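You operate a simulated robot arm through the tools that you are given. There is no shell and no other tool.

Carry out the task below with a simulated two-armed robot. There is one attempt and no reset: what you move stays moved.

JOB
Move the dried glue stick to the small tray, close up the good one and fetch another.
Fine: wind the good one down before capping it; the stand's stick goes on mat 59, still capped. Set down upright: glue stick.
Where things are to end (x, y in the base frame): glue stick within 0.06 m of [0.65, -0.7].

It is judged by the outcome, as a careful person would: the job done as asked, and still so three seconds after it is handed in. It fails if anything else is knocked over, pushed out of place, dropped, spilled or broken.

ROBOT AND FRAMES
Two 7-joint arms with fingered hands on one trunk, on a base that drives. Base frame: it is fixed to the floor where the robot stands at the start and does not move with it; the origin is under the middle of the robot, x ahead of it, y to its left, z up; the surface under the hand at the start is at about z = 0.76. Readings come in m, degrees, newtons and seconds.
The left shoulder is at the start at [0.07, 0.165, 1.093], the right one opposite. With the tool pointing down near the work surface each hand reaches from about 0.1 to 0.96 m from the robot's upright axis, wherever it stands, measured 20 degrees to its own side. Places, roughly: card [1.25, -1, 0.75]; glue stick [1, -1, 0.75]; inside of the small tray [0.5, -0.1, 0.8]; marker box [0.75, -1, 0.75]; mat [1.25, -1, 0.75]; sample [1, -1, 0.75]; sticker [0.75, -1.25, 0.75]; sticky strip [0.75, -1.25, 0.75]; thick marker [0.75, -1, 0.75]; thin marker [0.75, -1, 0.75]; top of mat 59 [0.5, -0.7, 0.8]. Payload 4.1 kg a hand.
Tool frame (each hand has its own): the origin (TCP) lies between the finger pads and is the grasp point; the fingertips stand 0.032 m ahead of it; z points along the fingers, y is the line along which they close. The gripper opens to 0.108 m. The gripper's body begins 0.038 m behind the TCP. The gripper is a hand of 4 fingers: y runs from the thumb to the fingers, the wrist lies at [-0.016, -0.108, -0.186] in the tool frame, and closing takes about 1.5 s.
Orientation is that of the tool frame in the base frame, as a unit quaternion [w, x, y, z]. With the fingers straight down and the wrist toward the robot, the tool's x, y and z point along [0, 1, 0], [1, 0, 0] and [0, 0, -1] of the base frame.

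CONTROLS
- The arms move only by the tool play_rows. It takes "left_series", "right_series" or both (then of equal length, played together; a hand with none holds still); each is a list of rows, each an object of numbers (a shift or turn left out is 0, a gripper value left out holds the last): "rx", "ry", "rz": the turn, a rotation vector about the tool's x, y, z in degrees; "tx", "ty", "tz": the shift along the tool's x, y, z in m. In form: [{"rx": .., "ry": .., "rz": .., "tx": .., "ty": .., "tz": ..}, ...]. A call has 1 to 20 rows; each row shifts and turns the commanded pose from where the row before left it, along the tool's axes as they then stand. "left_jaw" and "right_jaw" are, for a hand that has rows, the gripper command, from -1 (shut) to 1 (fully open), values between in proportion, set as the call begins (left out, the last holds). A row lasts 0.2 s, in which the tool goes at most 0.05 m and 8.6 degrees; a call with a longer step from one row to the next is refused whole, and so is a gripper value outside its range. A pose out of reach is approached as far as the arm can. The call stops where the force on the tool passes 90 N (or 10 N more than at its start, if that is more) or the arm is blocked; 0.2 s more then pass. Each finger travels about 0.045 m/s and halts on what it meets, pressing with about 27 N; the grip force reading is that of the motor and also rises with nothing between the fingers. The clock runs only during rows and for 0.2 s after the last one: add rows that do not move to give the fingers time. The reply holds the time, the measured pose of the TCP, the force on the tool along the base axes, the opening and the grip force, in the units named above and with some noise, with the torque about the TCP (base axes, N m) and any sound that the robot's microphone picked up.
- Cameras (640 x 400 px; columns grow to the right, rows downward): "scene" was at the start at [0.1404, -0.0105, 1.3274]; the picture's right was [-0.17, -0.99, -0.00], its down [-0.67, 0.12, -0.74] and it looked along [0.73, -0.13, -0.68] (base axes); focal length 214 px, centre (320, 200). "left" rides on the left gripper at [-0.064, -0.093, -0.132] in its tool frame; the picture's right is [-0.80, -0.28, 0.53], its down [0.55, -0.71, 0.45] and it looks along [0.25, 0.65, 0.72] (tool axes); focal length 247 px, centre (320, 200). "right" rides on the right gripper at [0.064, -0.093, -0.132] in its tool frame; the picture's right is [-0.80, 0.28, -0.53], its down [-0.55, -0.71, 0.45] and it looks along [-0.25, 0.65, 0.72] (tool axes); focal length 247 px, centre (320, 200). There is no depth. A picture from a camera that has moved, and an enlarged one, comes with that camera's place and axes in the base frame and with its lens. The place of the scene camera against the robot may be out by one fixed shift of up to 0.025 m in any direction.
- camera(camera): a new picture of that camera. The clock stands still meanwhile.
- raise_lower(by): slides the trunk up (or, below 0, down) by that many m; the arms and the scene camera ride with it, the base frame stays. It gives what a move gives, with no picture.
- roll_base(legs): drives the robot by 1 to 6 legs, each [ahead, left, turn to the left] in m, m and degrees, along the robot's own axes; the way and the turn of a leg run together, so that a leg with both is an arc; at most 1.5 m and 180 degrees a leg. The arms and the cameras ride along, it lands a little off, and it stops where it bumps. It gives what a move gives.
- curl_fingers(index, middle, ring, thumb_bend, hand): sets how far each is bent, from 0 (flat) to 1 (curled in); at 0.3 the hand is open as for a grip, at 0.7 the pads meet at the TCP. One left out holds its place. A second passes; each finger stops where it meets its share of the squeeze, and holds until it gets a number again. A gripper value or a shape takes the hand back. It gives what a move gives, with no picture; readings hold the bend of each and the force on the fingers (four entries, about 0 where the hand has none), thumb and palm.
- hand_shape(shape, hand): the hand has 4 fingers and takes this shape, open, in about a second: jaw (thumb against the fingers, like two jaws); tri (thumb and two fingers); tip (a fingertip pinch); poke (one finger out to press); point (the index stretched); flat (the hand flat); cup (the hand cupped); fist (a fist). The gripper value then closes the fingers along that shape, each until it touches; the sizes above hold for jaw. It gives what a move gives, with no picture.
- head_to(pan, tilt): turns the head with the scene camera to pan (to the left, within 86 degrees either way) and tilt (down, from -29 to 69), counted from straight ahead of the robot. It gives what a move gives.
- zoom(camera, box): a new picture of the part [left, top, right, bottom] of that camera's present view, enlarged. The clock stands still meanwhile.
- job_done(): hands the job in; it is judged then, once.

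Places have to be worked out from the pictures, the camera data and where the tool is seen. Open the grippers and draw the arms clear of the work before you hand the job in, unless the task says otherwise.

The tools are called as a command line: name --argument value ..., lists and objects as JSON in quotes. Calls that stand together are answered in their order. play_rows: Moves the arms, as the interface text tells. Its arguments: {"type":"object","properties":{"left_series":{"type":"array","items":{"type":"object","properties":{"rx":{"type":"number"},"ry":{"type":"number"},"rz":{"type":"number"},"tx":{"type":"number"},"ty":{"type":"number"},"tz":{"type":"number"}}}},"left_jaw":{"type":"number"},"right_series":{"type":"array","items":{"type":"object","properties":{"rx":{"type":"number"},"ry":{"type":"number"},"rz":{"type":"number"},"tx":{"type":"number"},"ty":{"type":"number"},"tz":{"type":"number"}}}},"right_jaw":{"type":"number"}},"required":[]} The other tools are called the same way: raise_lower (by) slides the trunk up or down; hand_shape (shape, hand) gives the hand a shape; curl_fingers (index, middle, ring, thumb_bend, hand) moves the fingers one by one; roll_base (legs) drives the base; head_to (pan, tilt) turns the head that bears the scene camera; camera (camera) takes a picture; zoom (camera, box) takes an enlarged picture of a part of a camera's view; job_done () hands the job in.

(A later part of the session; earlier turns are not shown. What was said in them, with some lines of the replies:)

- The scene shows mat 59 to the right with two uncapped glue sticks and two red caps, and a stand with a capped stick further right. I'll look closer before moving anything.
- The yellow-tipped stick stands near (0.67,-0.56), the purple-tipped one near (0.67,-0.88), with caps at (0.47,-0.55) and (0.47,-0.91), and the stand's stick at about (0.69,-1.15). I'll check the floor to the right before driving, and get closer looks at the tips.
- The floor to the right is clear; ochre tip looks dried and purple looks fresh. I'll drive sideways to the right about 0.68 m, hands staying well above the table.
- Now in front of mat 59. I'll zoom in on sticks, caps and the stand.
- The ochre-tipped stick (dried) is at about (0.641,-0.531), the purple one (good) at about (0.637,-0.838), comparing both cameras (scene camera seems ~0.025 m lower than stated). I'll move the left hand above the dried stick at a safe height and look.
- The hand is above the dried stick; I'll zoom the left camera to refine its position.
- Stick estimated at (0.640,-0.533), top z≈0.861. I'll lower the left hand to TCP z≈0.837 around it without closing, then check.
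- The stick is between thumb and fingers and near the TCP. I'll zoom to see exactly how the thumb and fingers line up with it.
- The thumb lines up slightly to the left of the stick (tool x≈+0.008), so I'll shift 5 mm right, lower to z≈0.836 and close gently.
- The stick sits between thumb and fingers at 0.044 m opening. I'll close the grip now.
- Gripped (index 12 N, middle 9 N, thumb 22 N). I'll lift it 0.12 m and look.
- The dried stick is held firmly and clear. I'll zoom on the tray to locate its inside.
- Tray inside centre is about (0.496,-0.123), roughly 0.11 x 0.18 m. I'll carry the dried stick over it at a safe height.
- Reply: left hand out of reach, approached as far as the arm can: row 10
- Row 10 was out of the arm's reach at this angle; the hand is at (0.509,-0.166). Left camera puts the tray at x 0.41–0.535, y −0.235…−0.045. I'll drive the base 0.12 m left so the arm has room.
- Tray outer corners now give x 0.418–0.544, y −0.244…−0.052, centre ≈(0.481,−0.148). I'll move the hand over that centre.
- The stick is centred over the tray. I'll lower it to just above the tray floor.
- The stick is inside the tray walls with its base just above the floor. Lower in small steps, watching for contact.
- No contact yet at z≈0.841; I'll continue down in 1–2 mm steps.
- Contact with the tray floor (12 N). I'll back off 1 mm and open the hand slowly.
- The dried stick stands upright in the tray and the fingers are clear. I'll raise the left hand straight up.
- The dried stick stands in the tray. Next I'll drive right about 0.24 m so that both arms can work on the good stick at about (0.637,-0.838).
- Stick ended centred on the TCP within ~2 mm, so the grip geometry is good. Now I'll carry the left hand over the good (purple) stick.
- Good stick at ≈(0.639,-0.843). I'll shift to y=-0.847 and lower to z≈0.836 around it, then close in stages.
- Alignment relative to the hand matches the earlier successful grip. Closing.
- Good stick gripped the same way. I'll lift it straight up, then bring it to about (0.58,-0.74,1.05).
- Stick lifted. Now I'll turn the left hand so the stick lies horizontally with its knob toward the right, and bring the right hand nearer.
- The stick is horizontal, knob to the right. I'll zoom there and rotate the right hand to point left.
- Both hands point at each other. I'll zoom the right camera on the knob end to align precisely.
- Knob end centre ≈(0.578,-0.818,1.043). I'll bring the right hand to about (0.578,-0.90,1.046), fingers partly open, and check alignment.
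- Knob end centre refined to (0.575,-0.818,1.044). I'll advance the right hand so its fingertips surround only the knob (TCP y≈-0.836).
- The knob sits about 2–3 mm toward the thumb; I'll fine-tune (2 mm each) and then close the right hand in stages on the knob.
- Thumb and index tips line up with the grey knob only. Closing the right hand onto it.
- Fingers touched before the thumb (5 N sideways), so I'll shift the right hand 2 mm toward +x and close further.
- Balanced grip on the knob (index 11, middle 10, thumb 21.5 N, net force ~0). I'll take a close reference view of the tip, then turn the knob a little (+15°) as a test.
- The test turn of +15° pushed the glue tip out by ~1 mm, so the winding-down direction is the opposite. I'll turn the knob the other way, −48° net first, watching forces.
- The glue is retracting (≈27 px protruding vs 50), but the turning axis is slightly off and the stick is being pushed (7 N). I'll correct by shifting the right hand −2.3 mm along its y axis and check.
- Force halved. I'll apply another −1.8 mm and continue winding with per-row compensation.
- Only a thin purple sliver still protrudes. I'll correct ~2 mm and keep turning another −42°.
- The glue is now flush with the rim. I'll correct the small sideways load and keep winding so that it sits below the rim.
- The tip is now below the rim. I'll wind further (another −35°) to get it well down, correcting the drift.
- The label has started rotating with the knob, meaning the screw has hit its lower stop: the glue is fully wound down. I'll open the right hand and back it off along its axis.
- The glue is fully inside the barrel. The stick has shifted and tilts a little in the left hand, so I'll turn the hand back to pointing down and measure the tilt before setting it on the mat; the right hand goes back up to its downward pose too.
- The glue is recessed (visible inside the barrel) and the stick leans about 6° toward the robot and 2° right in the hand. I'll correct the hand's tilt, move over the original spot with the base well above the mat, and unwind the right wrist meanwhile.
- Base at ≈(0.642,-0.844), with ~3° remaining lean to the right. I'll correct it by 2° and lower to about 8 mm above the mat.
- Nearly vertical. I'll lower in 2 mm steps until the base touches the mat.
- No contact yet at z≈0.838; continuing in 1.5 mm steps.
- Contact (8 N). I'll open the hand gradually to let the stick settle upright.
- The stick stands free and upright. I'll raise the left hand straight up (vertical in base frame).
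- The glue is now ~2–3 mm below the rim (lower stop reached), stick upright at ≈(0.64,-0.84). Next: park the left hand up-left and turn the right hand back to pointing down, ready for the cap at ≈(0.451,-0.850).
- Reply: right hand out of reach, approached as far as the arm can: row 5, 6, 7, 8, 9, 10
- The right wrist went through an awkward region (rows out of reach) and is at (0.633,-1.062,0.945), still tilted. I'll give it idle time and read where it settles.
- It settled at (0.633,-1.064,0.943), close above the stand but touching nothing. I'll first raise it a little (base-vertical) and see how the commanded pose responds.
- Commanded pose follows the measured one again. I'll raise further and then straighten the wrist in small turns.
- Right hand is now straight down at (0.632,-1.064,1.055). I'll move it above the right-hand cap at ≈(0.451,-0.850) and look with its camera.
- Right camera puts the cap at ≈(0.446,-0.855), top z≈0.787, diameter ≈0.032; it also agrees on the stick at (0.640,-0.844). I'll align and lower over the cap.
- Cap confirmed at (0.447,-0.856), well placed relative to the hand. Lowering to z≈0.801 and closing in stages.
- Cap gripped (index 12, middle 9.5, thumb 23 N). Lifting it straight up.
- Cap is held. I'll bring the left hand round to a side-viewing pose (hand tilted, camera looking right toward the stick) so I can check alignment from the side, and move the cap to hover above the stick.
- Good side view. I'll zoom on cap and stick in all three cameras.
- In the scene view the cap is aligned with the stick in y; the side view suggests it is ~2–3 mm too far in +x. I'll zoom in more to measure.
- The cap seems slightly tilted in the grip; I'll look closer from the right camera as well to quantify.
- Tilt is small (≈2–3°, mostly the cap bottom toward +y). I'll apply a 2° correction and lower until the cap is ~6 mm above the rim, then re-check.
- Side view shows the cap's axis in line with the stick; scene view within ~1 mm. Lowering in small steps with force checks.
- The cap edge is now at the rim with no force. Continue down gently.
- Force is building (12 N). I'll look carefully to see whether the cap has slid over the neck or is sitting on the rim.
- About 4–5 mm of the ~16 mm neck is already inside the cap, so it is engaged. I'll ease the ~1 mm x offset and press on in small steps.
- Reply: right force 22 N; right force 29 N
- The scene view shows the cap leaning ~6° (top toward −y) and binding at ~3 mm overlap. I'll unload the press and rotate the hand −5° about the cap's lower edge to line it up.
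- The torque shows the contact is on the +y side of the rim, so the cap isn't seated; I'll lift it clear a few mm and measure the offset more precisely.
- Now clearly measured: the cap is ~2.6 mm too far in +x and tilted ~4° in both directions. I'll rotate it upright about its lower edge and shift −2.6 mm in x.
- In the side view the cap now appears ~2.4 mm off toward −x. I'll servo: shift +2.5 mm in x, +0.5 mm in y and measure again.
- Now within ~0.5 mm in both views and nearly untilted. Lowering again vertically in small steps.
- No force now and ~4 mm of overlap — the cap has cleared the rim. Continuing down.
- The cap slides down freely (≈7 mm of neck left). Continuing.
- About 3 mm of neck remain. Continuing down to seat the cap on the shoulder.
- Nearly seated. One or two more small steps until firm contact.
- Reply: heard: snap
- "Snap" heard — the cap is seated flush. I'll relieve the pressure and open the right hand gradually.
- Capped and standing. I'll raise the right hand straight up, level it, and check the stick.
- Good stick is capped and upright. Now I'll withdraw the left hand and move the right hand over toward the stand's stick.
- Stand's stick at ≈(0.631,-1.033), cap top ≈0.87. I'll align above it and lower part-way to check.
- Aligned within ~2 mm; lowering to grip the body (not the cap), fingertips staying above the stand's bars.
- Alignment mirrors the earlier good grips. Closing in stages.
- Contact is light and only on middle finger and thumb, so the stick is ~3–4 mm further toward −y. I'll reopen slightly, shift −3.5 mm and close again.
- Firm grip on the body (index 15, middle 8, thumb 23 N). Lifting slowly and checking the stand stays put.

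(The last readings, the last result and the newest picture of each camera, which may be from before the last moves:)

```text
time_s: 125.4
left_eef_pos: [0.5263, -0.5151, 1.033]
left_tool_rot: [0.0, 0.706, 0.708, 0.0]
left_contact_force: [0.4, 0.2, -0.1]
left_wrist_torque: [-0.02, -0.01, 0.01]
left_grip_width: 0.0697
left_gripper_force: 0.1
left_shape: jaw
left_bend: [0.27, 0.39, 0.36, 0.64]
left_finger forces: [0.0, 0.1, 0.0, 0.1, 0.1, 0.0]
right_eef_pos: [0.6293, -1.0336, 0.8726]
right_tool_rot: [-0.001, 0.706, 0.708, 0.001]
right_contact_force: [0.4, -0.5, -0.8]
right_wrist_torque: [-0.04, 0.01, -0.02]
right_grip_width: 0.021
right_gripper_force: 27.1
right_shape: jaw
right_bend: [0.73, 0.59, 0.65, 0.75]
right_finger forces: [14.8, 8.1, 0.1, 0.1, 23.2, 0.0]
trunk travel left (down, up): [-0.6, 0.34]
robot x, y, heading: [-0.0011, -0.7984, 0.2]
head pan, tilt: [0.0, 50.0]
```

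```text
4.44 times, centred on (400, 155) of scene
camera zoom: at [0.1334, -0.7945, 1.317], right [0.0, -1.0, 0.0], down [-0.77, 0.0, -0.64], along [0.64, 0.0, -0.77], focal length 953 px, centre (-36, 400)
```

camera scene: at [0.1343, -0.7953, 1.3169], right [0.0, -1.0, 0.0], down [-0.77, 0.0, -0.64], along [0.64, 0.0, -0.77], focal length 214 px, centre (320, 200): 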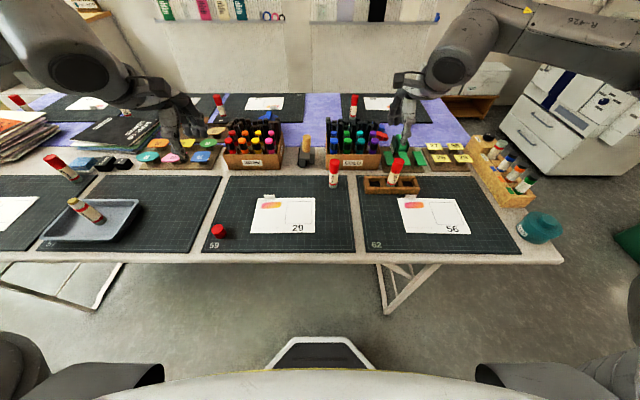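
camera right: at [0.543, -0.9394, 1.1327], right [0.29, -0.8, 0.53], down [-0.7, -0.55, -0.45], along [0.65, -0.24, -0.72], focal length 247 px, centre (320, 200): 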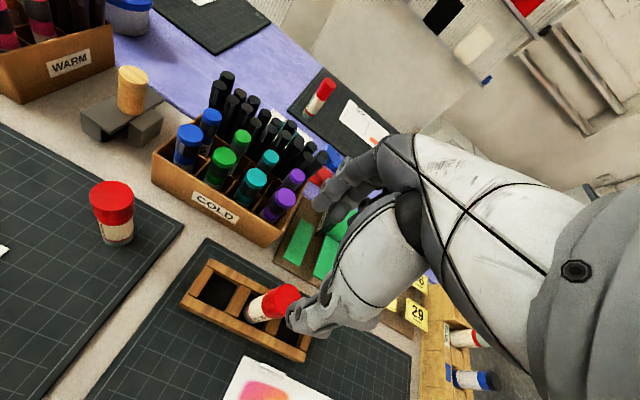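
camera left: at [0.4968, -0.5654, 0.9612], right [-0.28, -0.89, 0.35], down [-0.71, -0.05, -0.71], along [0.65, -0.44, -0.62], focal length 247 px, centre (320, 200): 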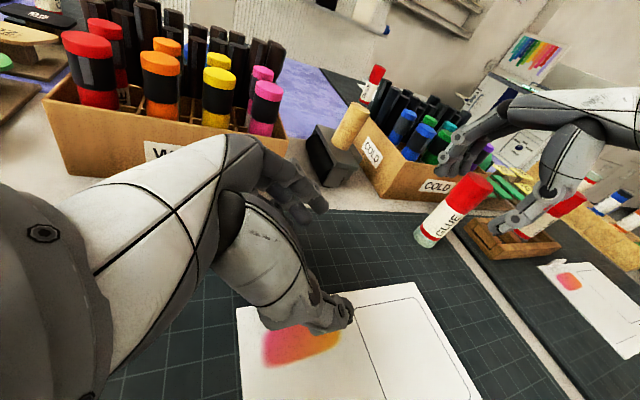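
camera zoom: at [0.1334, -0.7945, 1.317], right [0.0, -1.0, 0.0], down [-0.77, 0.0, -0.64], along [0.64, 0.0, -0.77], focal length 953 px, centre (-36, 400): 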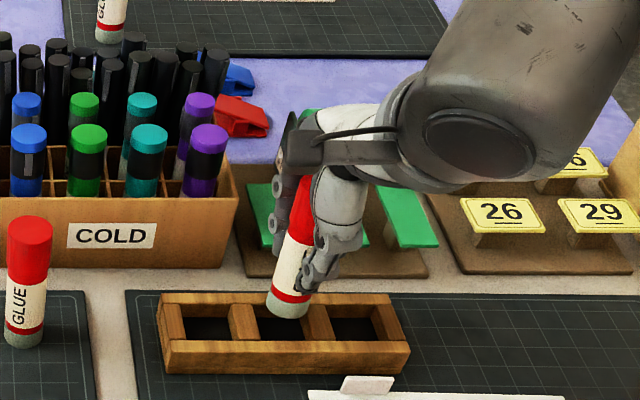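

Stand undisturbed. Lifting higher and carrying to above (0.64,-0.70).

play_rows --right_series '[{"tz": -0.03}, {"tz": -0.04}, {"tz": -0.04}, {"tz": -0.04}, {"tx": 0.03, "ty": 0.001}, {"tx": 0.038, "ty": 0.0013}, {"tx": 0.038, "ty": 0.0013}, {"tx": 0.038, "ty": 0.0013}, {"tx": 0.038, "ty": 0.0013}, {"tx": 0.038, "ty": 0.0013}, {"tx": 0.038, "ty": 0.0013}, {"tx": 0.038, "ty": 0.0013}, {"tx": 0.038, "ty": 0.0013}, {}, {}]'

camera --camera "scene"

camera --camera "right"

```text
time_s: 128.6
left_eef_pos: [0.5272, -0.5151, 1.0343]
left_tool_rot: [0.001, 0.706, 0.708, 0.0]
left_contact_force: [0.1, 0.1, -0.5]
left_wrist_torque: [-0.03, 0.02, 0.0]
left_grip_width: 0.0699
left_gripper_force: 0.0
left_shape: jaw
left_bend: [0.27, 0.39, 0.36, 0.64]
left_finger forces: [0.0, 0.0, 0.0, 0.1, 0.0, 0.1]
right_eef_pos: [0.642, -0.6996, 1.0203]
right_tool_rot: [0.0, 0.706, 0.709, 0.0]
right_contact_force: [0.6, 0.0, -0.3]
right_wrist_torque: [-0.02, 0.03, -0.03]
right_grip_width: 0.0213
right_gripper_force: 26.7
right_shape: jaw
right_bend: [0.73, 0.59, 0.65, 0.75]
right_finger forces: [15.0, 8.3, 0.0, 0.0, 23.2, 0.0]
trunk travel left (down, up): [-0.6, 0.34]
robot x, y, heading: [-0.0069, -0.7993, 0.0]
head pan, tilt: [0.0, 50.0]
```

```text
taken
camera scene: at [0.1333, -0.7937, 1.317], right [0.0, -1.0, 0.0], down [-0.77, 0.0, -0.64], along [0.64, 0.0, -0.77], focal length 214 px, centre (320, 200)
```

scene: 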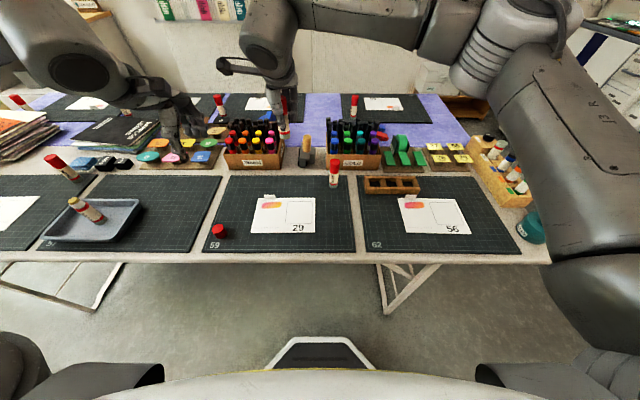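

```text
taken
camera right: at [0.5489, -0.6343, 1.1523], right [0.29, -0.8, 0.53], down [-0.7, -0.55, -0.45], along [0.65, -0.24, -0.72], focal length 247 px, centre (320, 200)
```

right: 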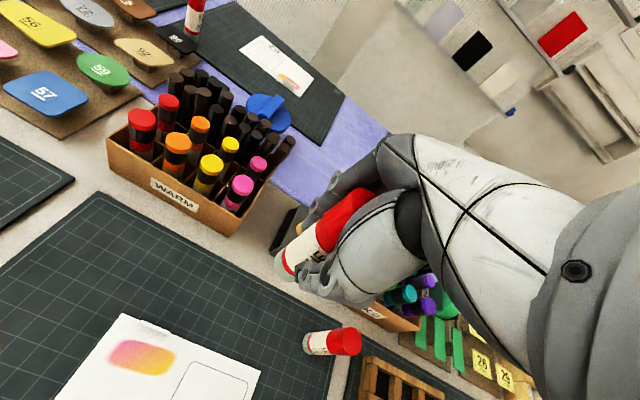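

Above the target at (0.642,-0.700). Lowering to just above the mat and checking tilt.

play_rows --right_series '[{"tz": 0.03}, {"tz": 0.04}, {"tz": 0.04}, {"tz": 0.03}, {"tz": 0.02}, {}, {}]'

zoom --camera "scene" --box '[260, 130, 360, 210]'

zoom --camera "right" --box '[220, 180, 380, 320]'

```text
time_s: 130.2
left_eef_pos: [0.5274, -0.5152, 1.0332]
left_tool_rot: [0.0, 0.707, 0.708, 0.0]
left_contact_force: [0.7, 0.4, -0.3]
left_wrist_torque: [0.01, 0.0, -0.03]
left_grip_width: 0.0699
left_gripper_force: 0.2
left_shape: jaw
left_bend: [0.27, 0.39, 0.36, 0.64]
left_finger forces: [0.0, 0.1, 0.0, 0.1, 0.0, 0.1]
right_eef_pos: [0.6407, -0.6996, 0.8612]
right_tool_rot: [-0.001, 0.705, 0.709, 0.001]
right_contact_force: [0.4, -0.5, -0.8]
right_wrist_torque: [-0.01, -0.01, -0.04]
right_grip_width: 0.0208
right_gripper_force: 26.9
right_shape: jaw
right_bend: [0.73, 0.59, 0.65, 0.75]
right_finger forces: [15.2, 8.4, 0.0, 0.0, 23.1, 0.0]
trunk travel left (down, up): [-0.6, 0.34]
robot x, y, heading: [-0.0009, -0.7985, 0.4]
head pan, tilt: [0.0, 50.0]
```

```text
5.00 times, centred on (310, 170) of scene
camera zoom: at [0.1334, -0.7943, 1.317], right [0.0, -1.0, 0.0], down [-0.77, 0.0, -0.64], along [0.64, 0.0, -0.77], focal length 1072 px, centre (370, 350)
```

zoom: 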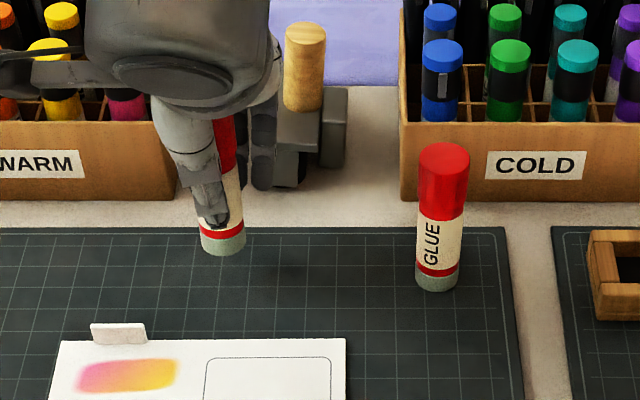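

```text
2.86 times, centred on (300, 250) of right
camera zoom: at [0.5477, -0.6343, 0.9932], right [0.29, -0.8, 0.53], down [-0.7, -0.55, -0.45], along [0.65, -0.24, -0.72], focal length 706 px, centre (377, 57)
```

zoom: 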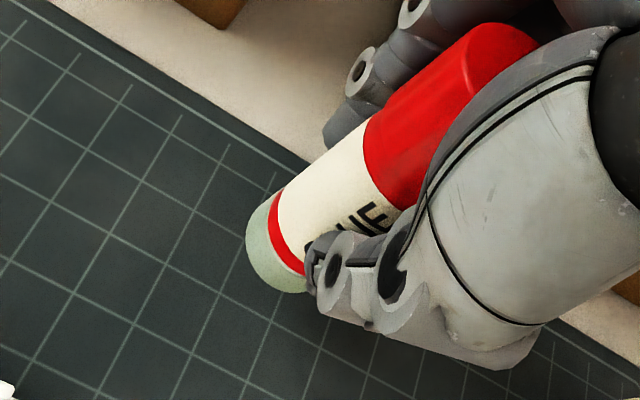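

Stick looks upright with its base ~2 cm above the mat. Lowering gently to contact.

play_rows --right_series '[{"tz": 0.008}, {"tz": 0.008}, {}]'

play_rows --right_series '[{"tz": 0.002}, {}]'

play_rows --right_series '[{"tz": 0.002}, {}]'

```text
time_s: 131.0
left_eef_pos: [0.5252, -0.5162, 1.0338]
left_tool_rot: [0.0, 0.706, 0.708, 0.0]
left_contact_force: [-0.4, 0.3, 0.0]
left_wrist_torque: [-0.03, 0.0, 0.02]
left_grip_width: 0.0699
left_gripper_force: 0.0
left_shape: jaw
left_bend: [0.27, 0.39, 0.36, 0.64]
left_finger forces: [0.0, 0.0, 0.0, 0.0, 0.0, 0.1]
right_eef_pos: [0.6397, -0.7, 0.8455]
right_tool_rot: [-0.001, 0.706, 0.709, 0.0]
right_contact_force: [-0.9, -1.1, -1.8]
right_wrist_torque: [0.01, 0.01, -0.02]
right_grip_width: 0.0208
right_gripper_force: 26.7
right_shape: jaw
right_bend: [0.73, 0.59, 0.65, 0.75]
right_finger forces: [15.1, 8.4, 0.0, 0.1, 23.2, 0.0]
trunk travel left (down, up): [-0.6, 0.34]
robot x, y, heading: [-0.0041, -0.7994, 0.3]
head pan, tilt: [0.0, 50.0]
```

```text
time_s: 131.6
left_eef_pos: [0.526, -0.5151, 1.0324]
left_tool_rot: [0.001, 0.706, 0.708, 0.001]
left_contact_force: [1.0, -0.9, -0.6]
left_wrist_torque: [0.0, -0.05, 0.0]
left_grip_width: 0.0702
left_gripper_force: 0.1
left_shape: jaw
left_bend: [0.27, 0.39, 0.36, 0.64]
left_finger forces: [0.1, 0.0, 0.1, 0.0, 0.0, 0.0]
right_eef_pos: [0.6401, -0.7021, 0.8424]
right_tool_rot: [0.0, 0.705, 0.709, 0.0]
right_contact_force: [0.4, -0.7, -0.1]
right_wrist_torque: [0.02, 0.02, -0.04]
right_grip_width: 0.0209
right_gripper_force: 26.7
right_shape: jaw
right_bend: [0.73, 0.59, 0.65, 0.75]
right_finger forces: [15.0, 8.4, 0.0, 0.0, 23.0, 0.1]
trunk travel left (down, up): [-0.6, 0.34]
robot x, y, heading: [-0.004, -0.7983, 0.2]
head pan, tilt: [0.0, 50.0]
```

```text
time_s: 132.2
left_eef_pos: [0.5279, -0.5147, 1.0336]
left_tool_rot: [-0.001, 0.706, 0.708, 0.0]
left_contact_force: [0.3, 0.2, -0.6]
left_wrist_torque: [-0.02, 0.01, 0.01]
left_grip_width: 0.0696
left_gripper_force: 0.2
left_shape: jaw
left_bend: [0.27, 0.39, 0.36, 0.64]
left_finger forces: [0.0, 0.0, 0.1, 0.0, 0.0, 0.1]
right_eef_pos: [0.6394, -0.7009, 0.8398]
right_tool_rot: [-0.001, 0.705, 0.709, 0.001]
right_contact_force: [-0.1, -0.1, -0.9]
right_wrist_torque: [0.01, -0.03, 0.01]
right_grip_width: 0.0209
right_gripper_force: 27.2
right_shape: jaw
right_bend: [0.73, 0.59, 0.65, 0.75]
right_finger forces: [15.1, 8.5, 0.0, 0.0, 23.1, 0.0]
trunk travel left (down, up): [-0.6, 0.34]
robot x, y, heading: [-0.0056, -0.7993, 0.2]
head pan, tilt: [0.0, 50.0]
```

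play_rows --right_series '[{"tz": 0.0015}, {}]'

play_rows --right_series '[{"tz": 0.0015}, {}]'

zoom --camera "scene" --box '[260, 130, 360, 210]'

```text
time_s: 132.8
left_eef_pos: [0.5262, -0.5152, 1.0333]
left_tool_rot: [0.0, 0.706, 0.709, 0.0]
left_contact_force: [-1.0, 0.8, -0.3]
left_wrist_torque: [0.04, 0.03, -0.02]
left_grip_width: 0.0698
left_gripper_force: 0.1
left_shape: jaw
left_bend: [0.27, 0.39, 0.36, 0.64]
left_finger forces: [0.1, 0.1, 0.0, 0.0, 0.0, 0.1]
right_eef_pos: [0.6386, -0.7013, 0.839]
right_tool_rot: [0.0, 0.705, 0.709, 0.0]
right_contact_force: [-0.7, 0.1, -0.5]
right_wrist_torque: [-0.01, -0.02, 0.03]
right_grip_width: 0.0208
right_gripper_force: 27.0
right_shape: jaw
right_bend: [0.73, 0.59, 0.65, 0.75]
right_finger forces: [15.0, 8.4, 0.0, 0.0, 23.1, 0.0]
trunk travel left (down, up): [-0.6, 0.34]
robot x, y, heading: [-0.0023, -0.7986, 0.1]
head pan, tilt: [0.0, 50.0]
```

```text
time_s: 133.4
left_eef_pos: [0.5274, -0.5136, 1.0345]
left_tool_rot: [0.0, 0.706, 0.709, 0.0]
left_contact_force: [-0.2, -0.3, -0.2]
left_wrist_torque: [-0.05, 0.0, 0.0]
left_grip_width: 0.0696
left_gripper_force: 0.1
left_shape: jaw
left_bend: [0.27, 0.39, 0.36, 0.64]
left_finger forces: [0.1, 0.0, 0.0, 0.0, 0.0, 0.0]
right_eef_pos: [0.6399, -0.6999, 0.838]
right_tool_rot: [0.0, 0.705, 0.709, 0.001]
right_contact_force: [-0.6, 0.2, 0.3]
right_wrist_torque: [-0.01, 0.01, 0.0]
right_grip_width: 0.0209
right_gripper_force: 27.1
right_shape: jaw
right_bend: [0.73, 0.59, 0.65, 0.75]
right_finger forces: [15.1, 8.5, 0.0, 0.0, 23.1, 0.0]
trunk travel left (down, up): [-0.6, 0.34]
robot x, y, heading: [-0.0024, -0.7997, -0.0]
head pan, tilt: [0.0, 50.0]
```

```text
5.00 times, centred on (310, 170) of scene
camera zoom: at [0.1333, -0.7943, 1.317], right [0.0, -1.0, 0.0], down [-0.77, 0.0, -0.64], along [0.64, 0.0, -0.77], focal length 1072 px, centre (370, 350)
```

zoom: 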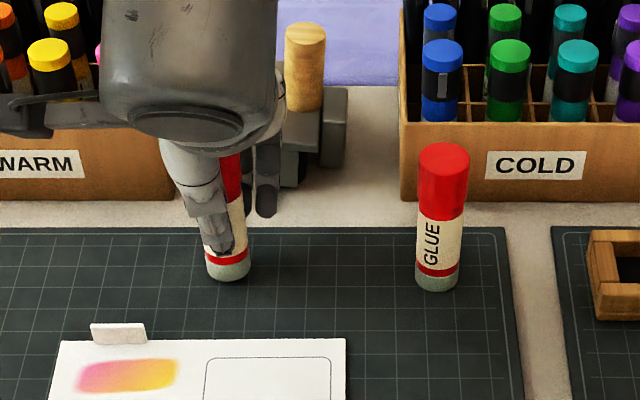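

Still no contact at z≈0.838; continuing in 1.5 mm steps.

play_rows --right_series '[{"tz": 0.0015}, {}]'

play_rows --right_series '[{"tz": 0.0015}, {}]'

play_rows --right_series '[{"tz": 0.0015}, {}]'

```text
time_s: 134.0
left_eef_pos: [0.5275, -0.5159, 1.0335]
left_tool_rot: [0.0, 0.706, 0.708, 0.0]
left_contact_force: [-0.6, 1.5, -0.5]
left_wrist_torque: [-0.02, -0.02, 0.0]
left_grip_width: 0.0698
left_gripper_force: 0.1
left_shape: jaw
left_bend: [0.27, 0.39, 0.36, 0.64]
left_finger forces: [0.0, 0.0, 0.0, 0.0, 0.0, 0.0]
right_eef_pos: [0.6398, -0.7015, 0.835]
right_tool_rot: [0.0, 0.705, 0.709, 0.0]
right_contact_force: [-0.2, -0.4, -0.9]
right_wrist_torque: [0.01, 0.02, 0.0]
right_grip_width: 0.021
right_gripper_force: 27.4
right_shape: jaw
right_bend: [0.73, 0.59, 0.65, 0.75]
right_finger forces: [15.2, 8.4, 0.0, 0.1, 23.0, 0.1]
trunk travel left (down, up): [-0.6, 0.34]
robot x, y, heading: [0.0014, -0.8019, -0.1]
head pan, tilt: [0.0, 50.0]
```

```text
time_s: 134.6
left_eef_pos: [0.5256, -0.5154, 1.0344]
left_tool_rot: [0.001, 0.707, 0.708, -0.001]
left_contact_force: [-0.6, 0.1, -0.1]
left_wrist_torque: [0.04, -0.03, -0.02]
left_grip_width: 0.0699
left_gripper_force: 0.1
left_shape: jaw
left_bend: [0.27, 0.39, 0.36, 0.64]
left_finger forces: [0.1, 0.0, 0.0, 0.1, 0.0, 0.1]
right_eef_pos: [0.6401, -0.7012, 0.8348]
right_tool_rot: [-0.001, 0.705, 0.709, 0.001]
right_contact_force: [-0.2, 0.0, -1.8]
right_wrist_torque: [0.01, 0.02, -0.01]
right_grip_width: 0.0211
right_gripper_force: 27.3
right_shape: jaw
right_bend: [0.73, 0.59, 0.65, 0.75]
right_finger forces: [15.2, 8.5, 0.0, 0.0, 23.1, 0.1]
trunk travel left (down, up): [-0.6, 0.34]
robot x, y, heading: [-0.0017, -0.7995, -0.0]
head pan, tilt: [0.0, 50.0]
```

```text
time_s: 135.2
left_eef_pos: [0.5265, -0.5153, 1.0337]
left_tool_rot: [0.0, 0.705, 0.709, 0.0]
left_contact_force: [-0.5, 0.2, 0.2]
left_wrist_torque: [0.01, 0.01, 0.02]
left_grip_width: 0.07
left_gripper_force: 0.0
left_shape: jaw
left_bend: [0.27, 0.39, 0.36, 0.64]
left_finger forces: [0.0, 0.0, 0.0, 0.0, 0.1, 0.0]
right_eef_pos: [0.6395, -0.7002, 0.8346]
right_tool_rot: [0.0, 0.705, 0.709, 0.001]
right_contact_force: [-1.2, -0.1, -1.2]
right_wrist_torque: [0.01, 0.0, -0.02]
right_grip_width: 0.0209
right_gripper_force: 26.7
right_shape: jaw
right_bend: [0.73, 0.59, 0.65, 0.75]
right_finger forces: [15.0, 8.4, 0.0, 0.0, 23.1, 0.1]
trunk travel left (down, up): [-0.6, 0.34]
robot x, y, heading: [-0.0046, -0.8002, -0.1]
head pan, tilt: [0.0, 50.0]
```

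play_rows --right_series '[{"tz": 0.0015}, {}]'

play_rows --right_series '[{"tz": 0.0015}, {}]'

zoom --camera "scene" --box '[270, 150, 350, 200]'

```text
time_s: 135.8
left_eef_pos: [0.5268, -0.5151, 1.0332]
left_tool_rot: [0.0, 0.706, 0.708, 0.0]
left_contact_force: [0.1, 0.7, -1.0]
left_wrist_torque: [0.0, -0.01, -0.02]
left_grip_width: 0.0696
left_gripper_force: 0.0
left_shape: jaw
left_bend: [0.27, 0.39, 0.36, 0.64]
left_finger forces: [0.0, 0.0, 0.1, 0.1, 0.0, 0.0]
right_eef_pos: [0.6408, -0.7, 0.8319]
right_tool_rot: [0.0, 0.706, 0.709, 0.001]
right_contact_force: [-0.1, -1.2, -0.7]
right_wrist_torque: [0.0, 0.03, 0.01]
right_grip_width: 0.0211
right_gripper_force: 26.8
right_shape: jaw
right_bend: [0.73, 0.59, 0.65, 0.75]
right_finger forces: [15.1, 8.4, 0.0, 0.0, 23.1, 0.0]
trunk travel left (down, up): [-0.6, 0.34]
robot x, y, heading: [-0.002, -0.7984, 0.2]
head pan, tilt: [0.0, 50.0]
```

```text
time_s: 136.4
left_eef_pos: [0.5265, -0.5157, 1.0328]
left_tool_rot: [0.0, 0.706, 0.708, -0.001]
left_contact_force: [0.6, -0.3, -0.2]
left_wrist_torque: [-0.02, -0.03, -0.02]
left_grip_width: 0.0702
left_gripper_force: 0.1
left_shape: jaw
left_bend: [0.27, 0.39, 0.36, 0.64]
left_finger forces: [0.0, 0.0, 0.0, 0.0, 0.1, 0.0]
right_eef_pos: [0.6396, -0.7001, 0.8306]
right_tool_rot: [-0.001, 0.705, 0.709, 0.001]
right_contact_force: [0.1, 0.4, 1.0]
right_wrist_torque: [-0.04, 0.03, 0.04]
right_grip_width: 0.0209
right_gripper_force: 27.4
right_shape: jaw
right_bend: [0.73, 0.59, 0.65, 0.75]
right_finger forces: [15.0, 8.5, 0.0, 0.0, 23.5, 0.1]
trunk travel left (down, up): [-0.6, 0.34]
robot x, y, heading: [0.002, -0.7943, 0.0]
head pan, tilt: [0.0, 50.0]
```

```text
8.00 times, centred on (310, 175) of scene
camera zoom: at [0.1331, -0.7944, 1.317], right [0.0, -1.0, 0.0], down [-0.77, 0.0, -0.64], along [0.64, 0.0, -0.77], focal length 1716 px, centre (400, 400)
```

zoom: 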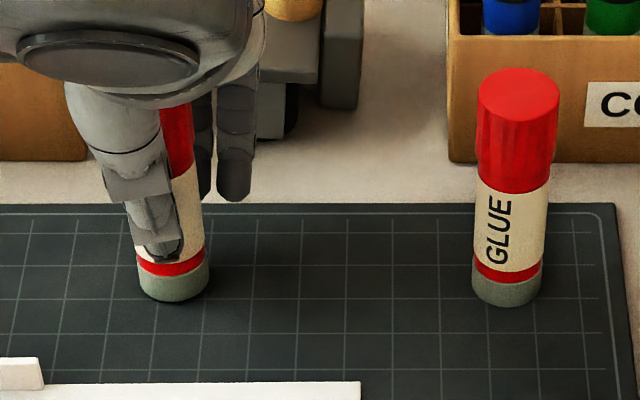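

Very close — the first contact signs appear. One more small step.

play_rows --right_series '[{"tz": 0.001}, {}]'

play_rows --right_series '[{"tz": 0.001}, {}]'

```text
time_s: 137.0
left_eef_pos: [0.5259, -0.5151, 1.033]
left_tool_rot: [0.001, 0.706, 0.709, 0.0]
left_contact_force: [0.5, 0.6, -0.1]
left_wrist_torque: [0.0, 0.03, 0.03]
left_grip_width: 0.0701
left_gripper_force: 0.1
left_shape: jaw
left_bend: [0.27, 0.39, 0.36, 0.64]
left_finger forces: [0.1, 0.1, 0.0, 0.0, 0.0, 0.1]
right_eef_pos: [0.6394, -0.6995, 0.8309]
right_tool_rot: [0.0, 0.705, 0.709, 0.001]
right_contact_force: [-1.1, -1.2, 3.8]
right_wrist_torque: [-0.01, -0.05, -0.01]
right_grip_width: 0.0213
right_gripper_force: 26.8
right_shape: jaw
right_bend: [0.73, 0.59, 0.65, 0.75]
right_finger forces: [14.9, 8.7, 0.0, 0.1, 24.3, 0.0]
trunk travel left (down, up): [-0.6, 0.34]
robot x, y, heading: [-0.0038, -0.7991, -0.1]
head pan, tilt: [0.0, 50.0]
```

```text
time_s: 137.6
left_eef_pos: [0.5258, -0.5148, 1.0338]
left_tool_rot: [0.0, 0.706, 0.709, 0.0]
left_contact_force: [0.6, 0.5, 0.0]
left_wrist_torque: [-0.03, 0.02, 0.0]
left_grip_width: 0.07
left_gripper_force: 0.1
left_shape: jaw
left_bend: [0.27, 0.39, 0.36, 0.64]
left_finger forces: [0.0, 0.0, 0.1, 0.0, 0.0, 0.0]
right_eef_pos: [0.6389, -0.6999, 0.8297]
right_tool_rot: [0.0, 0.705, 0.709, 0.001]
right_contact_force: [-1.2, 0.5, 8.3]
right_wrist_torque: [0.03, -0.09, -0.05]
right_grip_width: 0.0214
right_gripper_force: 27.0
right_shape: jaw
right_bend: [0.73, 0.59, 0.65, 0.75]
right_finger forces: [15.4, 8.9, 0.0, 0.0, 24.9, 0.0]
trunk travel left (down, up): [-0.6, 0.34]
robot x, y, heading: [-0.0026, -0.7997, 0.0]
head pan, tilt: [0.0, 50.0]
```

Base is on the mat (8 N). Easing off and opening gradually.

play_rows --right_series '[{"tz": -0.0008}, {}, {}]' --right_jaw -0.4

play_rows --right_series '[{}, {}, {}, {}]' --right_jaw 0.25

zoom --camera "scene" --box '[270, 150, 350, 200]'

zoom --camera "right" --box '[220, 140, 412, 350]'

```text
time_s: 138.4
left_eef_pos: [0.526, -0.5149, 1.0338]
left_tool_rot: [0.0, 0.706, 0.709, 0.0]
left_contact_force: [-0.5, -0.3, -0.3]
left_wrist_torque: [0.01, 0.05, -0.02]
left_grip_width: 0.07
left_gripper_force: 0.0
left_shape: jaw
left_bend: [0.27, 0.39, 0.36, 0.64]
left_finger forces: [0.0, 0.0, 0.0, 0.0, 0.1, 0.0]
right_eef_pos: [0.6398, -0.6981, 0.8284]
right_tool_rot: [0.0, 0.705, 0.709, 0.0]
right_contact_force: [0.0, 0.9, 0.6]
right_wrist_torque: [0.0, 0.02, -0.01]
right_grip_width: 0.0325
right_gripper_force: 0.0
right_shape: jaw
right_bend: [0.74, 0.54, 0.52, 0.74]
right_finger forces: [0.0, 0.0, 0.0, 0.0, 0.0, 0.0]
trunk travel left (down, up): [-0.6, 0.34]
robot x, y, heading: [-0.0019, -0.7944, 0.3]
head pan, tilt: [0.0, 50.0]
```

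```text
time_s: 139.4
left_eef_pos: [0.5251, -0.5152, 1.0329]
left_tool_rot: [0.0, 0.706, 0.708, 0.0]
left_contact_force: [0.6, -0.6, 0.1]
left_wrist_torque: [0.0, 0.0, -0.01]
left_grip_width: 0.0697
left_gripper_force: 0.1
left_shape: jaw
left_bend: [0.27, 0.39, 0.36, 0.64]
left_finger forces: [0.1, 0.1, 0.0, 0.0, 0.0, 0.0]
right_eef_pos: [0.6406, -0.6996, 0.8289]
right_tool_rot: [0.0, 0.706, 0.709, 0.0]
right_contact_force: [0.6, -0.2, -0.6]
right_wrist_torque: [0.01, -0.02, 0.01]
right_grip_width: 0.0673
right_gripper_force: 0.1
right_shape: jaw
right_bend: [0.28, 0.4, 0.37, 0.66]
right_finger forces: [0.0, 0.0, 0.0, 0.0, 0.0, 0.0]
trunk travel left (down, up): [-0.6, 0.34]
robot x, y, heading: [-0.0007, -0.7939, 0.1]
head pan, tilt: [0.0, 50.0]
```

```text
8.00 times, centred on (310, 175) of scene
camera zoom: at [0.1332, -0.7943, 1.317], right [0.0, -1.0, 0.0], down [-0.77, 0.0, -0.64], along [0.64, 0.0, -0.77], focal length 1716 px, centre (400, 400)
```

zoom: 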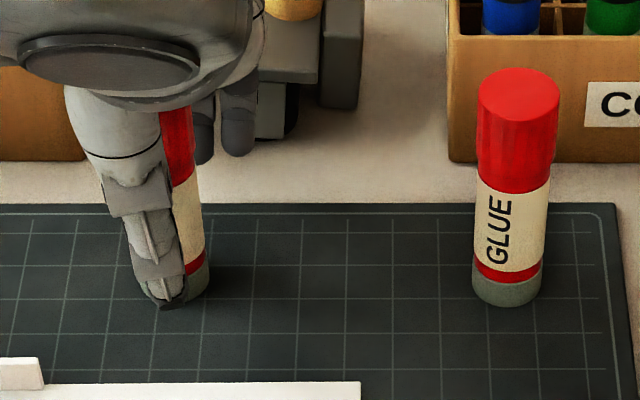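

```text
1.90 times, centred on (316, 245) of right
camera zoom: at [0.5465, -0.6346, 0.9619], right [0.29, -0.8, 0.53], down [-0.7, -0.55, -0.45], along [0.65, -0.24, -0.72], focal length 470 px, centre (328, 114)
```

zoom: 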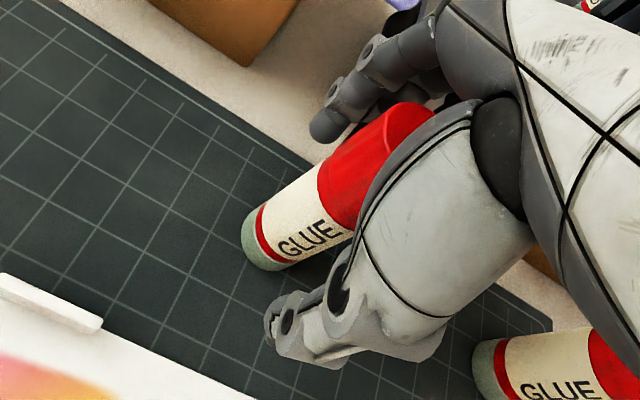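

The stick is standing free and upright, fingers clear. Raising the right hand straight up.

play_rows --right_series '[{"tz": -0.01}, {"tz": -0.03}, {"tz": -0.04}, {"tz": -0.04}, {"tz": -0.04}, {"tz": -0.02}, {}]'

camera --camera "scene"

camera --camera "right"

```text
time_s: 141.0
left_eef_pos: [0.527, -0.5144, 1.0332]
left_tool_rot: [0.0, 0.706, 0.708, 0.001]
left_contact_force: [0.5, 0.3, -0.5]
left_wrist_torque: [0.02, 0.03, 0.03]
left_grip_width: 0.07
left_gripper_force: 0.1
left_shape: jaw
left_bend: [0.27, 0.39, 0.36, 0.64]
left_finger forces: [0.1, 0.0, 0.0, 0.1, 0.0, 0.0]
right_eef_pos: [0.6403, -0.7019, 1.0097]
right_tool_rot: [-0.001, 0.705, 0.709, 0.0]
right_contact_force: [-0.4, -0.3, 0.3]
right_wrist_torque: [0.02, 0.02, 0.0]
right_grip_width: 0.0671
right_gripper_force: 0.0
right_shape: jaw
right_bend: [0.28, 0.4, 0.37, 0.66]
right_finger forces: [0.0, 0.1, 0.0, 0.0, 0.0, 0.1]
trunk travel left (down, up): [-0.6, 0.34]
robot x, y, heading: [-0.0025, -0.7996, 0.4]
head pan, tilt: [0.0, 50.0]
```

```text
taken
camera scene: at [0.1334, -0.7943, 1.317], right [0.0, -1.0, 0.0], down [-0.77, 0.0, -0.64], along [0.64, 0.0, -0.77], focal length 214 px, centre (320, 200)
```

scene: 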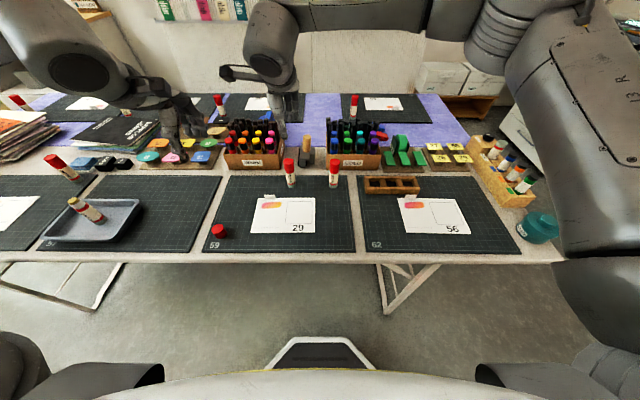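

```text
taken
camera right: at [0.5472, -0.6367, 1.1419], right [0.29, -0.8, 0.53], down [-0.7, -0.55, -0.45], along [0.65, -0.24, -0.72], focal length 247 px, centre (320, 200)
```

right: 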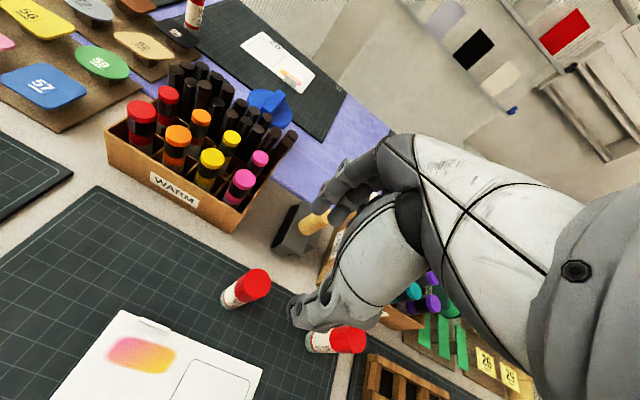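

All three pieces are placed. I'll draw both arms back and up, open the hands, and then verify the final scene.

play_rows --left_series '[{"tz": -0.01}, {"tx": 0.005, "ty": -0.009, "tz": -0.004}, {"tx": 0.005, "ty": -0.009, "tz": -0.004}, {"tx": 0.005, "ty": -0.009, "tz": -0.004}, {"tx": 0.005, "ty": -0.009, "tz": -0.004}, {"tx": 0.005, "ty": -0.009, "tz": -0.004}, {"tx": 0.005, "ty": -0.009, "tz": -0.004}, {"tx": 0.005, "ty": -0.009, "tz": -0.004}, {"tx": 0.005, "ty": -0.009, "tz": -0.004}, {"tx": 0.005, "ty": -0.009, "tz": -0.004}, {"tx": 0.005, "ty": -0.009, "tz": -0.004}, {"tx": 0.005, "ty": -0.009, "tz": -0.004}, {"tx": 0.005, "ty": -0.009, "tz": -0.004}, {}]' --right_series '[{"tz": -0.03}, {"tx": -0.037, "ty": -0.0155, "tz": -0.005}, {"tx": -0.037, "ty": -0.0155, "tz": -0.005}, {"tx": -0.037, "ty": -0.0155, "tz": -0.005}, {"tx": -0.037, "ty": -0.0155, "tz": -0.005}, {"tx": -0.037, "ty": -0.0155, "tz": -0.005}, {"tx": -0.037, "ty": -0.0155, "tz": -0.005}, {"tx": -0.037, "ty": -0.0155, "tz": -0.005}, {"tx": -0.037, "ty": -0.0155, "tz": -0.005}, {"tx": -0.037, "ty": -0.0155, "tz": -0.005}, {"tx": -0.037, "ty": -0.0155, "tz": -0.005}, {"tx": -0.037, "ty": -0.0155, "tz": -0.005}, {"tx": -0.037, "ty": -0.0155, "tz": -0.005}, {}]' --left_jaw 1 --right_jaw 1

camera --camera "scene"

zoom --camera "scene" --box '[200, 140, 460, 260]'

zoom --camera "scene" --box '[30, 140, 230, 260]'

```text
time_s: 144.0
left_eef_pos: [0.4219, -0.4552, 1.0904]
left_tool_rot: [0.0, 0.706, 0.708, -0.001]
left_contact_force: [0.7, 0.4, -0.2]
left_wrist_torque: [0.02, 0.07, 0.0]
left_grip_width: 0.1077
left_gripper_force: 0.1
left_shape: jaw
left_bend: [0.3, 0.3, 0.3, 0.3]
left_finger forces: [0.1, 0.0, 0.1, 0.1, 0.0, 0.1]
right_eef_pos: [0.4583, -1.1469, 1.0978]
right_tool_rot: [0.0, 0.706, 0.708, -0.001]
right_contact_force: [-0.3, -0.2, -0.8]
right_wrist_torque: [-0.01, -0.04, -0.01]
right_grip_width: 0.108
right_gripper_force: 0.0
right_shape: jaw
right_bend: [0.3, 0.3, 0.3, 0.3]
right_finger forces: [0.0, 0.0, 0.1, 0.0, 0.2, 0.1]
trunk travel left (down, up): [-0.6, 0.34]
robot x, y, heading: [-0.0006, -0.8015, 0.3]
head pan, tilt: [0.0, 50.0]
```

```text
taken
camera scene: at [0.1353, -0.7937, 1.3168], right [0.0, -1.0, 0.0], down [-0.77, 0.0, -0.64], along [0.64, 0.0, -0.77], focal length 214 px, centre (320, 200)
```

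scene: 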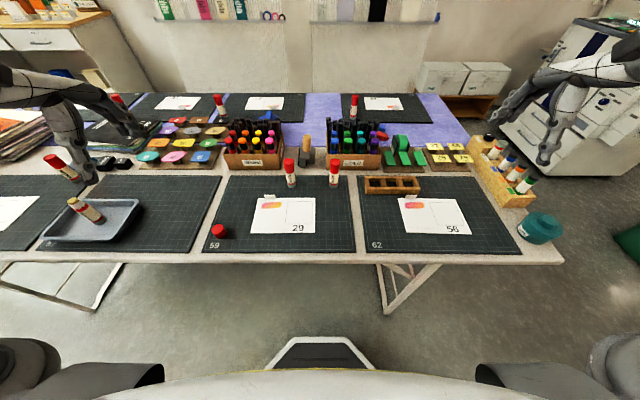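

```text
2.46 times, centred on (330, 200) of scene
camera zoom: at [0.1353, -0.7937, 1.3168], right [0.0, -1.0, 0.0], down [-0.77, 0.0, -0.64], along [0.64, 0.0, -0.77], focal length 528 px, centre (295, 200)
```

zoom: 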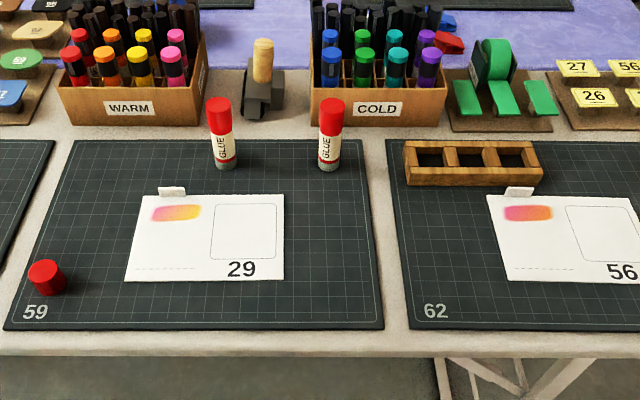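

```text
3.20 times, centred on (130, 200) of scene
camera zoom: at [0.1353, -0.7937, 1.3168], right [0.0, -1.0, 0.0], down [-0.77, 0.0, -0.64], along [0.64, 0.0, -0.77], focal length 686 px, centre (928, 200)
```

zoom: 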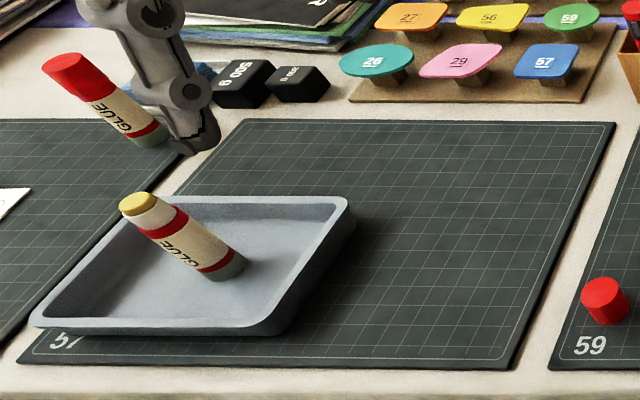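

Everything checks out: dried stick upright in the tray, good stick wound down and capped on mat 59, the stand's capped stick upright at ≈(0.64,-0.70), nothing else disturbed, arms clear and hands open. Handing in.

job_done

```text
The job is handed in.
```

The job is done and handed in.

- **Dried glue stick:** it stands upright in the small tray. I left its spare cap where it was, on mat 59.
- **Good glue stick:** I wound it down until the screw reached its stop, with the glue a few millimetres below the rim. I then pressed the cap on until it snapped. It stands about where it started on mat 59, near (0.64, -0.84).
- **Stand's glue stick:** it is upright on mat 59, still capped, at about (0.64, -0.70). That is roughly 1 cm from the target.

The last pictures show nothing else knocked over or moved. Both hands are open and drawn back from the work.
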